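You operate a simulated robot arm through the tools that you are given. There is no shell and no other tool. Be economical: measure what you need, move in short steps, check, and stop when the job is done.

Carry out the task below with a simulated robot arm. There is one attempt and no reset: what you move stays moved.

TASK
Shut the caps bench drawer.
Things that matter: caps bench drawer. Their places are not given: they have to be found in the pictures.

It is judged by the outcome, as a careful person would: the job done as asked, and still so three seconds after it is handed in. It fails if anything else is knocked over, pushed out of place, dropped, spilled or broken.

THE ROBOT
A 6-joint arm with a two-finger parallel gripper, fixed in place. Base frame: the origin is at the foot of the arm, x ahead of it, y to its left, z up. Lengths are in mm, angles in rad, forces in N, time in s.
With the tool pointing down near the work surface it reaches from about 180 to 620 mm from the base axis. Its first joint turns from -1.152 to 1.152 rad. Payload 2.7 kg.
Tool frame: the origin (TCP) lies between the finger pads and is the grasp point; the fingertips stand 23 mm ahead of it; z points along the fingers, y is the line along which they close. The gripper opens to 94 mm. The fingers are 38 mm wide and 10 mm thick; the gripper's body (54 by 96 mm) begins 39 mm behind the TCP.
Orientation is told as [roll, pitch, yaw] about the base's x, y, z axes, in that order, counted from this pose: with the fingers straight down and closing along the base's y, the tool's x points along the base's -x, its y along +y and its z along -z.

THE INTERFACE
- The arm moves only by the tool nudge_tool. Its argument "targets" is a list of rows, each a list of 7 numbers: the shift along the base's x, y, z in mm, then the turn, a rotation vector about the base's x, y, z in rad, then the gripper command, from -1 (shut) to 1 (fully open), values between in proportion. In form: [[x, y, z, wx, wy, wz, hand], ...]. A call has 1 to 10 rows; each row is the pose to reach, as a shift and turn from the pose commanded when the call began. A row lasts 0.2 s, in which the tool goes at most 50 mm and 0.15 rad; a call with a longer step from one row to the next is refused whole, and so is a gripper value outside its range. A pose out of reach is approached as far as the arm can. The call stops where the force on the tool passes 40 N (or 10 N more than at its start, if that is more) or the arm is blocked; 0.2 s more then pass. The fingers move at their own pace (about 45 mm/s each) and stop on an object; they squeeze with about 36 N. The grip force told is the motor's: it shows also when the fingers shut on nothing. Time passes only in rows, and 0.2 s behind the last, so rows that repeat a pose let the fingers close. It gives the time, the measured TCP pose, the force on the tool (base axes), the opening and the grip force at its end, in the units of the frame above (readings bear some noise), and new pictures: "views" is both (left out), scene, wrist or none.
- Cameras (640 x 400 px; columns grow to the right, rows downward): "scene" is fixed at [65.7, -448.8, 1371.6]; the picture's right is [0.75, -0.67, 0.00], its down [-0.57, -0.63, -0.53] and it looks along [0.35, 0.39, -0.85] (base axes); focal length 320 px, centre (320, 200). "wrist" rides on the gripper at [-39, 0, -44] in the tool frame; the picture's right is [0.00, -1.00, 0.00], its down [0.97, 0.00, -0.24] and it looks along [0.24, 0.00, 0.97] (tool axes); focal length 218 px, centre (320, 200).
- point_at(camera, pixels): for up to 12 pixels [column, row] of the newest picture of that camera ("zoom" is the newest enlarged one), the place [x, y, z] in the base frame of the surface seen there, good to about 3 mm. No time passes.
- inspect(camera, box): a new picture of the part [left, top, right, bottom] of that camera's present view, enlarged. No time passes.
- hand_in(): hands the job in; it is judged then, once.

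Work in short steps. Measure before you move; look again where a grasp or a placing could have gone wrong, and mend it. You have 60 turns and 100 pictures in all, the two below and enlarged ones among them. Open the gripper and draw the arm clear of the work before you hand the job in, unless the task says otherwise; then end with one line.

The tools are called after "Call:" as name(argument=value, ...) on one line, values as JSON. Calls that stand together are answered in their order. nudge_tool: Moves the arm, as the interface text tells. Its arguments: {"type":"object","properties":{"targets":{"type":"array","items":{"type":"array","items":{"type":"number"}}},"views":{"type":"string","enum":["both","scene","wrist","none"]}},"required":["targets"]} The other tools are called the same way: point_at (camera, pixels) gives the place of the surface under pixels of a picture; inspect (camera, box) takes an enlarged picture of a part of a camera's view; hand_in () hands the job in.

At the start:

```text
time_s: 0.0
eef_pos: [420.0, -213.6, 883.9]
ee_rot: [0.0, 0.001, -0.001]
force: [0.3, 0.2, 0.0]
width: 94.0
grip_force: 0.1
```

scene: 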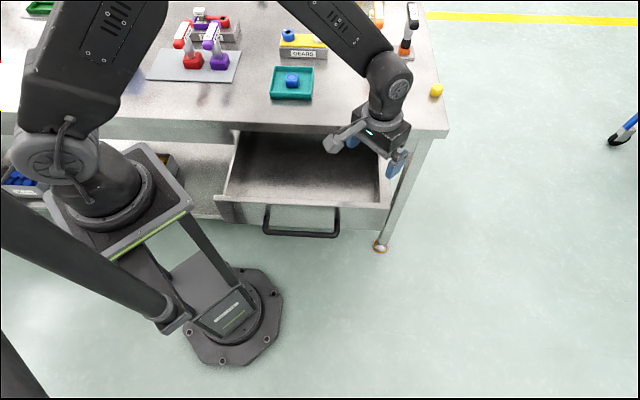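
wrist: 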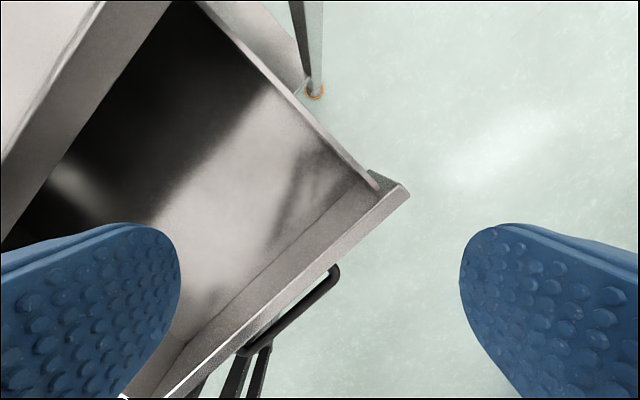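

The scene shows an open drawer under the bench, with its front around (217,200)-(388,210) and a handle at (300,232). I'll measure it and look closer.

Call:
point_at(camera="scene", pixels=[[217, 197], [300, 203], [386, 206], [266, 208], [300, 234], [338, 208], [237, 140], [300, 132], [430, 138], [217, 220], [384, 228], [225, 130]])

Call:
inspect(camera="scene", box=[200, 90, 460, 252])

Call:
point_at(camera="wrist", pixels=[[405, 188], [300, 300], [170, 395], [335, 275], [250, 345], [375, 185], [130, 50]])

```text
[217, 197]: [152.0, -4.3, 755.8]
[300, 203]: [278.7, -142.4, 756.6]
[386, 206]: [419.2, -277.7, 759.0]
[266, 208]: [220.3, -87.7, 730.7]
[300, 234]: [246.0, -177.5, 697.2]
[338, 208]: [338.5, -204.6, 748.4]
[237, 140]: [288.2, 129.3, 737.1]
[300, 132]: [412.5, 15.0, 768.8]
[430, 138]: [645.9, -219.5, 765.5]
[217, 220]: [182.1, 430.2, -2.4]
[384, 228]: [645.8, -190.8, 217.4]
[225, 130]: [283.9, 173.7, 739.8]
```

```text
2.46 times, centred on (330, 171) of scene
```

zoom: 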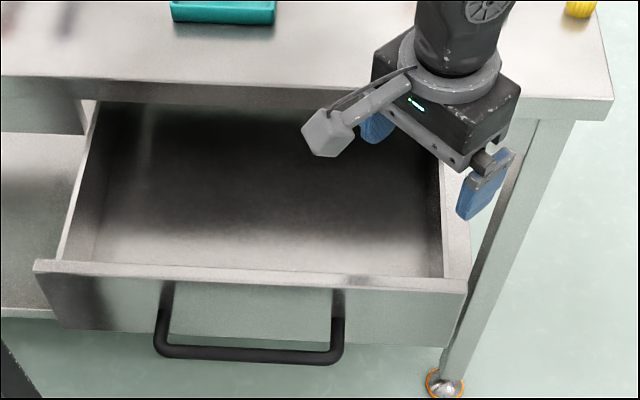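

```text
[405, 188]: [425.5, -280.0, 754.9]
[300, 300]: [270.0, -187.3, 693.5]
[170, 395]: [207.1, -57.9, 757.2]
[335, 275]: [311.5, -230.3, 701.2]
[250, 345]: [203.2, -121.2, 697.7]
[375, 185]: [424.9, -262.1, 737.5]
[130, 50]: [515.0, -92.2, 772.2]
```

The drawer front runs along (0.70,-0.71), so it closes along d≈(0.71,0.70). I'll measure the bench lip, the left cabinet face and the grey block on the gripper.

Call:
point_at(camera="zoom", pixels=[[200, 70], [200, 79], [200, 86], [200, 95], [560, 98], [560, 108], [560, 118], [230, 285], [230, 310], [230, 332], [325, 135], [40, 115]])

Call:
inspect(camera="scene", box=[120, 0, 440, 200])

```text
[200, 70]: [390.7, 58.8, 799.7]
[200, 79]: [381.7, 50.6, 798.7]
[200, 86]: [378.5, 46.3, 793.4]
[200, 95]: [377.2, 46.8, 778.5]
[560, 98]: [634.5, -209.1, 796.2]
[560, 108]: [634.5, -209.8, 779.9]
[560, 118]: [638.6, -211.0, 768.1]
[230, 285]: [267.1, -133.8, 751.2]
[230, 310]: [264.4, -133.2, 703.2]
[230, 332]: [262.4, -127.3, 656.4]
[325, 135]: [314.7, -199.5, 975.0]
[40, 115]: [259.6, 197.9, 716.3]
```

```text
2.00 times, centred on (280, 100) of scene
```

zoom: 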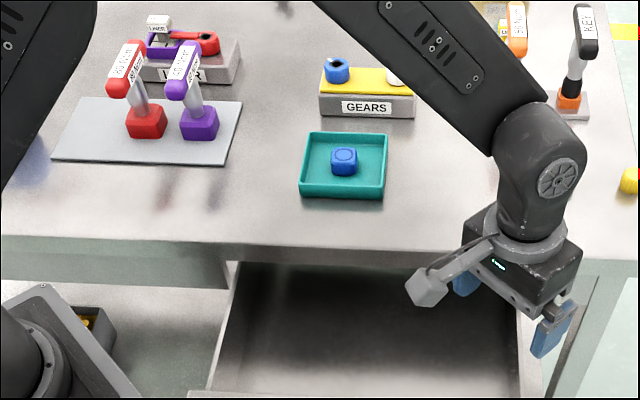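

The drawer front fits under the bench lip (lip z 762–798, front top 757), and the handle bar is about 45 mm outside the front at z≈698. I'll push the bar's middle from outside with the fingers closed. First I yaw 45° and move out in front of the handle, staying high.

Call:
nudge_tool(targets=[[-34, 0, 0, 0, 0, 0.131, -1], [-68, 0, 0, 0, 0, 0.262, -1], [-102, 0, 0, 0, 0, 0.393, -1], [-136, 0, 0, 0, 0, 0.524, -1], [-170, 0, 0, 0, 0, 0.655, -1], [-206, -4, 0, 0, 0, 0.785, -1], [-206, -4, 0, 0, 0, 0.785, -1]])

```text
time_s: 1.6
eef_pos: [213.5, -218.4, 884.2]
ee_rot: [-0.001, -0.001, 0.788]
force: [0.7, 0.0, -0.6]
width: 0.0
grip_force: 35.6
```

scene: 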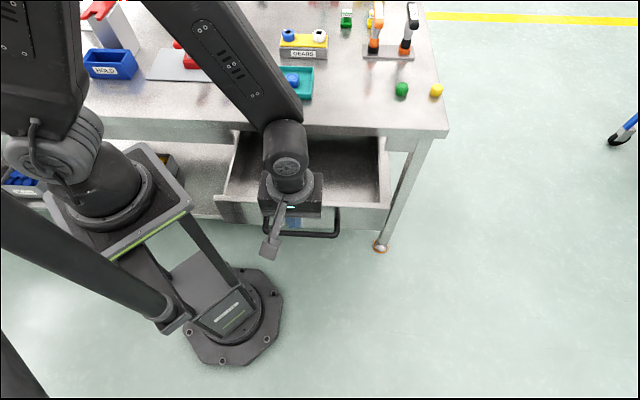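
wrist: 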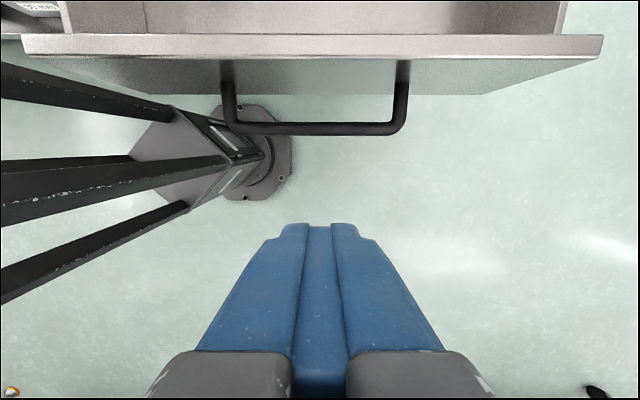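

The tool is aligned with the middle of the bar (wrist view: bar at columns 225–405, row 128). Next I descend outside the bar with a small tilt, fingers leaning toward the bench.

Call:
nudge_tool(targets=[[0, 0, -40, 0.07, -0.07, 0, -1], [0, 0, -80, 0.14, -0.14, 0, -1], [0, 0, -120, 0.21, -0.21, 0, -1], [0, 0, -150, 0.21, -0.21, 0, -1], [0, 0, -180, 0.21, -0.21, 0, -1], [0, 0, -180, 0.21, -0.21, 0, -1]])

Call:
point_at(camera="wrist", pixels=[[240, 128], [315, 128], [390, 128], [315, 80]])

```text
time_s: 3.0
eef_pos: [215.1, -217.4, 703.9]
ee_rot: [-0.001, -0.297, 0.785]
force: [-0.3, 0.1, 1.3]
width: 0.2
grip_force: 36.8
```

scene: 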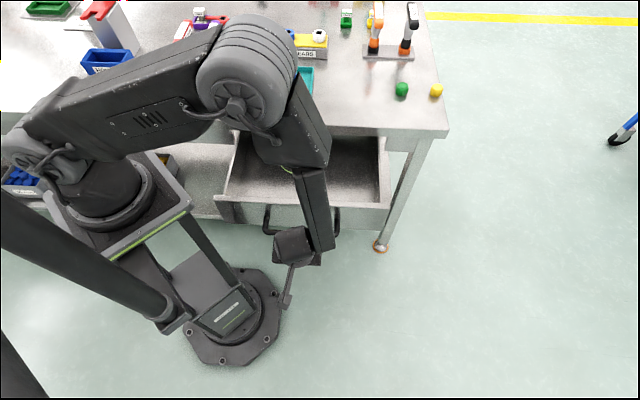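
wrist: 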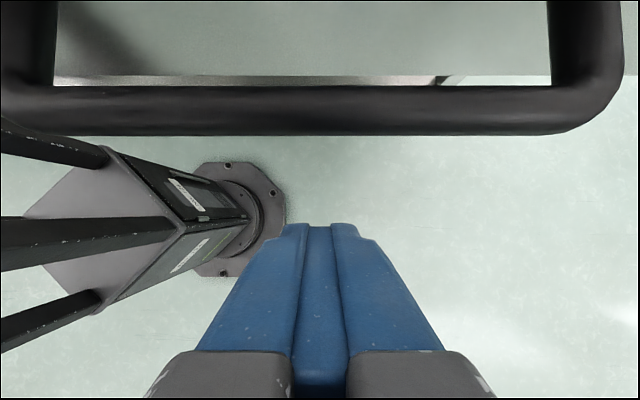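

```text
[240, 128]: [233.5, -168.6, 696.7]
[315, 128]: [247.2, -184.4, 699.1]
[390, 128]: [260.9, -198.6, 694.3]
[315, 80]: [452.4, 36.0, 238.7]
```

The arm is folded now, so before pushing I check the heights of its links over the drawer and bench.

Call:
point_at(camera="scene", pixels=[[300, 90], [325, 150], [270, 155], [310, 180], [325, 210], [320, 240], [295, 240], [240, 60], [290, 290], [280, 130]])

Call:
inspect(camera="scene", box=[180, 90, 400, 310])

```text
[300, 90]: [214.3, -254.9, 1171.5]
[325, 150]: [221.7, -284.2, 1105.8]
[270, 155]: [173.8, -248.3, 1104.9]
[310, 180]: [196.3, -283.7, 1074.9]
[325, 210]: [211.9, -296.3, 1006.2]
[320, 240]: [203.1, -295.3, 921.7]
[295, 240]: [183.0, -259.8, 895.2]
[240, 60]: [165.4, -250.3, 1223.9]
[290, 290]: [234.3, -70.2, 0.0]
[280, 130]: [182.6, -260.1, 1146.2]
```

```text
1.82 times, centred on (290, 200) of scene
```

zoom: 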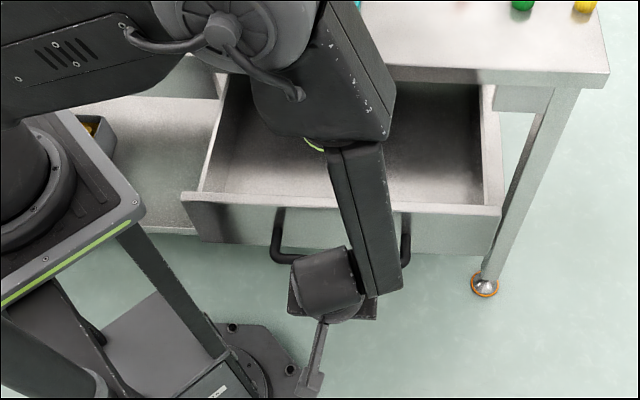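

All links stay above z≈890, so they are clear. Pushing along d now in small steps.

Call:
nudge_tool(targets=[[7, 7, 0, 0, 0, 0, -1], [14, 14, 0, 0, 0, 0, -1], [21, 21, 0, 0, 0, 0, -1], [28, 28, 0, 0, 0, 0, -1], [36, 35.5, 0, 0, 0, 0, -1], [43, 42.5, 0, 0, 0, 0, -1], [50, 49.5, 0, 0, 0, 0, -1], [57, 56.5, 0, 0, 0, 0, -1]])

```text
time_s: 4.8
eef_pos: [270.7, -159.5, 703.8]
ee_rot: [0.0, -0.298, 0.785]
force: [-1.9, -1.0, -0.3]
width: 0.3
grip_force: 36.4
```

scene: 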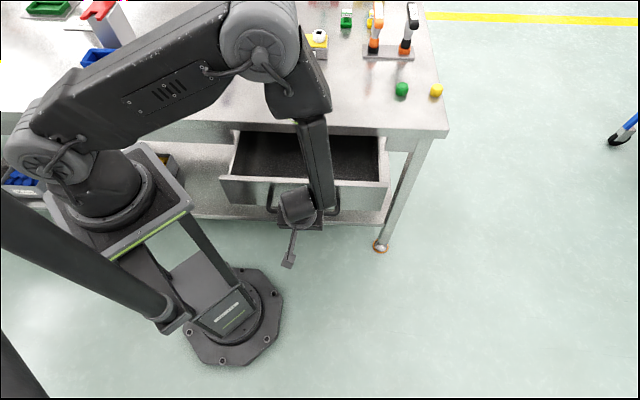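
wrist: 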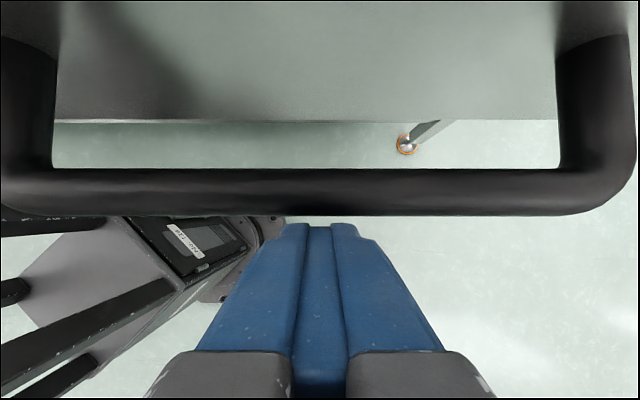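

The drawer is sliding in smoothly at low force (about 2 N), so I keep pushing.

Call:
nudge_tool(targets=[[8, 8, 0, 0, 0, 0, -1], [16, 16, 0, 0, 0, 0, -1], [24, 24, 0, 0, 0, 0, -1], [32, 32, 0, 0, 0, 0, -1], [40, 40, 0, 0, 0, 0, -1], [48, 48, 0, 0, 0, 0, -1], [56, 56, 0, 0, 0, 0, -1], [64, 64, 0, 0, 0, 0, -1], [72, 72, 0, 0, 0, 0, -1]])

Call:
point_at(camera="wrist", pixels=[[150, 80], [450, 80], [320, 60], [315, 190]])

```text
time_s: 6.8
eef_pos: [343.6, -88.4, 704.3]
ee_rot: [0.0, -0.296, 0.783]
force: [-2.7, -1.4, -0.6]
width: 0.0
grip_force: 35.7
```

scene: 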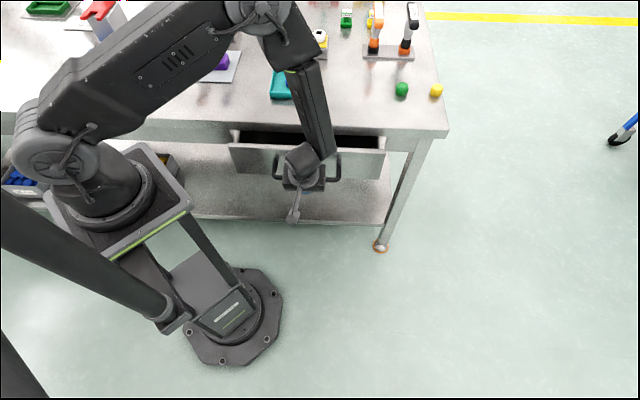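
wrist: 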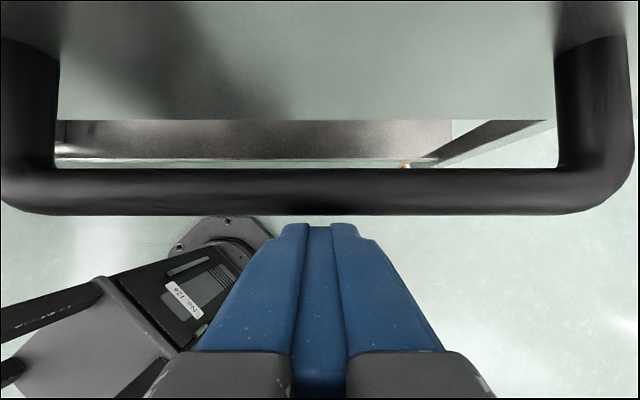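

```text
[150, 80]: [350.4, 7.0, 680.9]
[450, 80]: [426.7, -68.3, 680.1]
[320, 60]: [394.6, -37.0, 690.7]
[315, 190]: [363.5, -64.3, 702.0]
```

The face is at d≈254 and should close near d≈320, about 65 mm more. Continuing.

Call:
nudge_tool(targets=[[7, 7, 0, 0, 0, 0, -1], [14, 14, 0, 0, 0, 0, -1], [20, 20, 0, 0, 0, 0, -1], [26, 26, 0, 0, 0, 0, -1], [31, 31, 0, 0, 0, 0, -1], [36, 36, 0, 0, 0, 0, -1], [40, 40, 0, 0, 0, 0, -1]])

Call:
inspect(camera="scene", box=[200, 90, 460, 252])

Call:
point_at(camera="wrist", pixels=[[320, 60], [315, 190]])

```text
time_s: 8.4
eef_pos: [382.0, -47.3, 704.6]
ee_rot: [0.002, -0.298, 0.786]
force: [-3.6, -1.1, -1.0]
width: 0.0
grip_force: 35.4
```

scene: 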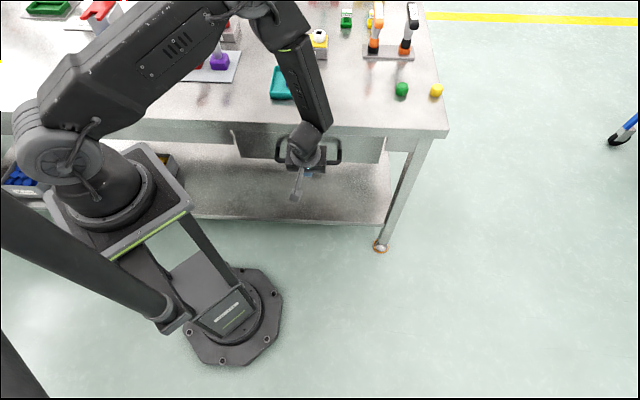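
wrist: 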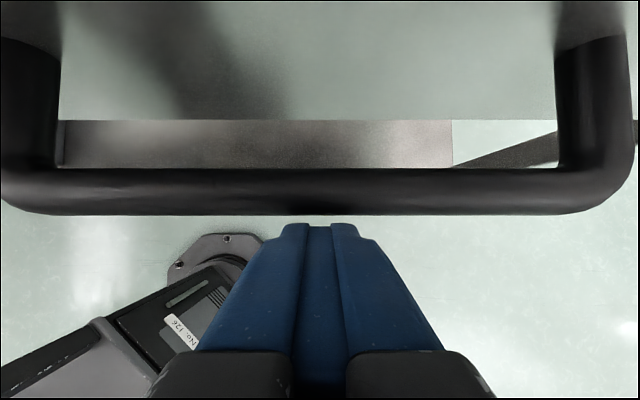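

```text
2.46 times, centred on (330, 171) of scene
```

zoom: 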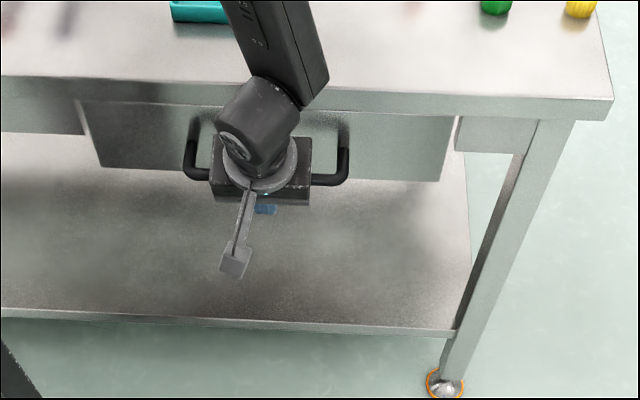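

```text
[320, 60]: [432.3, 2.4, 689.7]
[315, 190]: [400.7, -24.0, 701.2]
```

The face is at d≈309 and not yet flush with the apron panels (≈323). I continue in small steps until it meets the stop.

Call:
nudge_tool(targets=[[3, 3, 0, 0, 0, 0, -1], [6, 6, 0, 0, 0, 0, -1], [9, 9, 0, 0, 0, 0, -1], [11, 11, 0, 0, 0, 0, -1], [13, 13, 0, 0, 0, 0, -1], [15, 15, 0, 0, 0, 0, -1], [17, 17, 0, 0, 0, 0, -1]])

Call:
inspect(camera="scene", box=[200, 90, 460, 252])

Call:
point_at(camera="wrist", pixels=[[320, 60], [315, 190]])

Call:
point_at(camera="zoom", pixels=[[40, 115], [500, 140], [400, 150], [130, 140]])

```text
time_s: 9.6
eef_pos: [389.5, -38.8, 702.6]
ee_rot: [0.001, -0.287, 0.779]
force: [-1.4, -3.2, 0.4]
width: 0.2
grip_force: 35.9
stopped in row 5: the force on the tool passed its limit (the readings are from after the stop); the commanded pose is now the measured one
```

scene: 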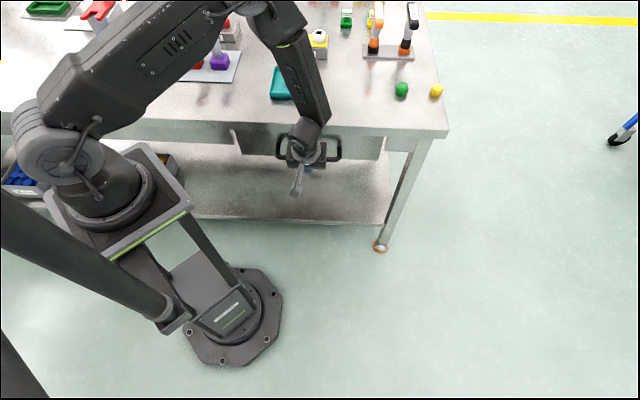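
wrist: 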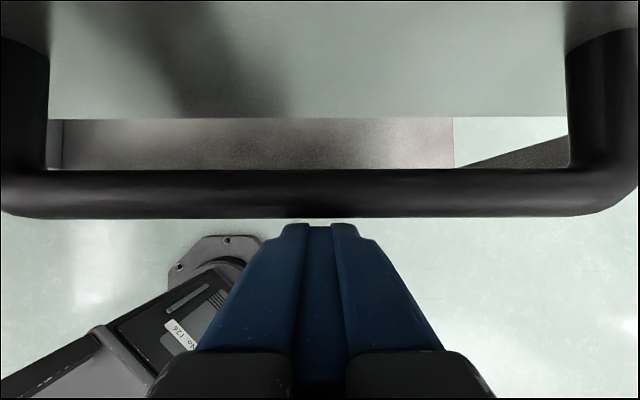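

```text
2.46 times, centred on (330, 171) of scene
```

zoom: 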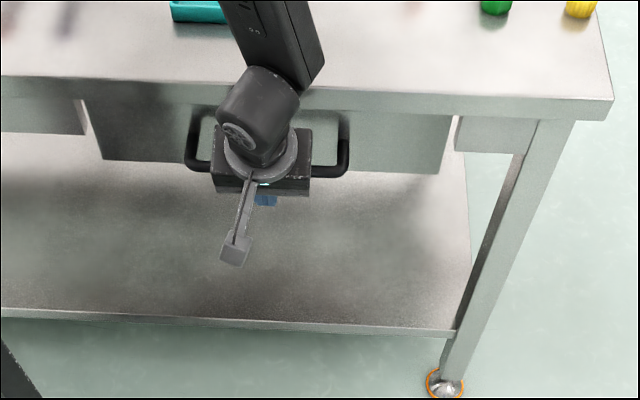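

```text
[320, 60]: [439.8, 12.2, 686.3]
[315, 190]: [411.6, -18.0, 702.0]
```

```text
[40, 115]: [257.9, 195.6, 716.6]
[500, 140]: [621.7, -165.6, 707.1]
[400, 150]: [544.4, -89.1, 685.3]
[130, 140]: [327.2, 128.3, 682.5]
```

The face is now at 322 along d, matching the neighbouring panels (321–322), so it is flush, and the force limit tripped at the end stop. I back straight away and open the gripper.

Call:
nudge_tool(targets=[[-6, -6, 0, 0, 0, 0, -1], [-16, -16, 0, 0, 0, 0, -1], [-30, -30, 0, 0, 0, 0, -1], [-50, -50, 0, 0, 0, 0, -1], [-75, -75, 0, 0, 0, 0, 0], [-100, -100, 0, 0, 0, 0, 1], [-100, -100, 40, 0, 0, 0, 1], [-100, -100, 80, 0, 0, 0, 1], [-100, -100, 120, 0, 0, 0, 1], [-100, -100, 120, 0, 0, 0, 1]])

Call:
inspect(camera="scene", box=[200, 90, 460, 252])

Call:
point_at(camera="zoom", pixels=[[40, 115], [500, 140], [400, 150], [130, 140]])

```text
time_s: 11.8
eef_pos: [293.1, -138.5, 820.2]
ee_rot: [0.002, -0.285, 0.78]
force: [0.6, 0.3, -0.3]
width: 94.0
grip_force: 0.0
```

scene: 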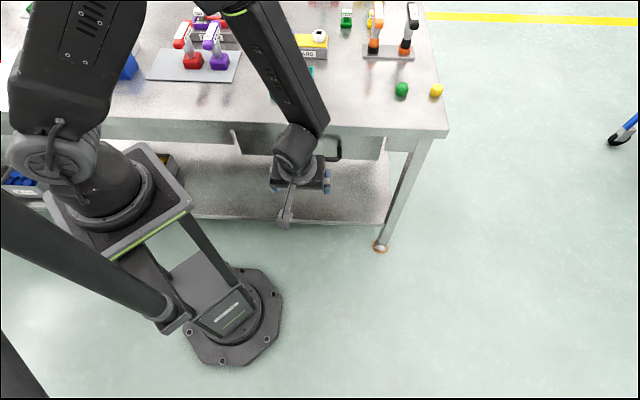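
wrist: 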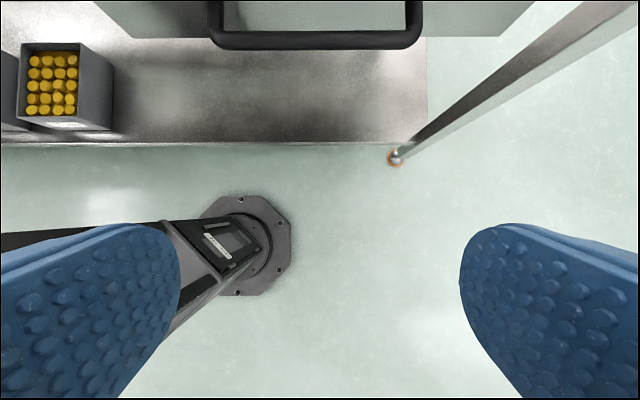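

```text
2.46 times, centred on (330, 171) of scene
```

zoom: 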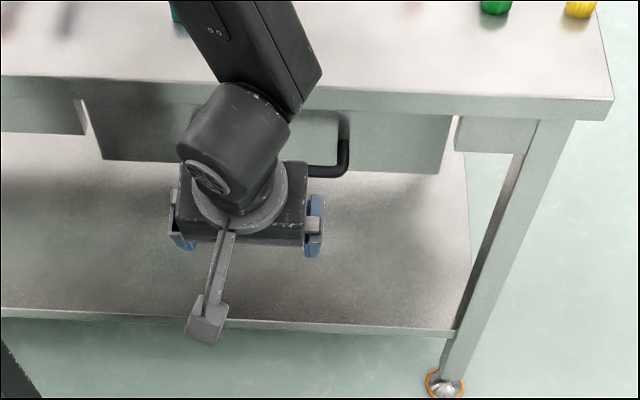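

```text
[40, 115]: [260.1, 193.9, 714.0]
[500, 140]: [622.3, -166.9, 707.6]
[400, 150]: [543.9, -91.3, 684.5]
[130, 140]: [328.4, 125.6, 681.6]
```

The drawer stayed flush after I backed away (face 320–321, panels 321–322). The bench items look undisturbed, the gripper is open and the arm is clear, so I hand in.

Call:
hand_in()

```text
The job is handed in.
```

The caps bench drawer is shut, its front level with the neighbouring panels to within about 2 mm; nothing else appeared disturbed, and the arm is clear with the gripper open.
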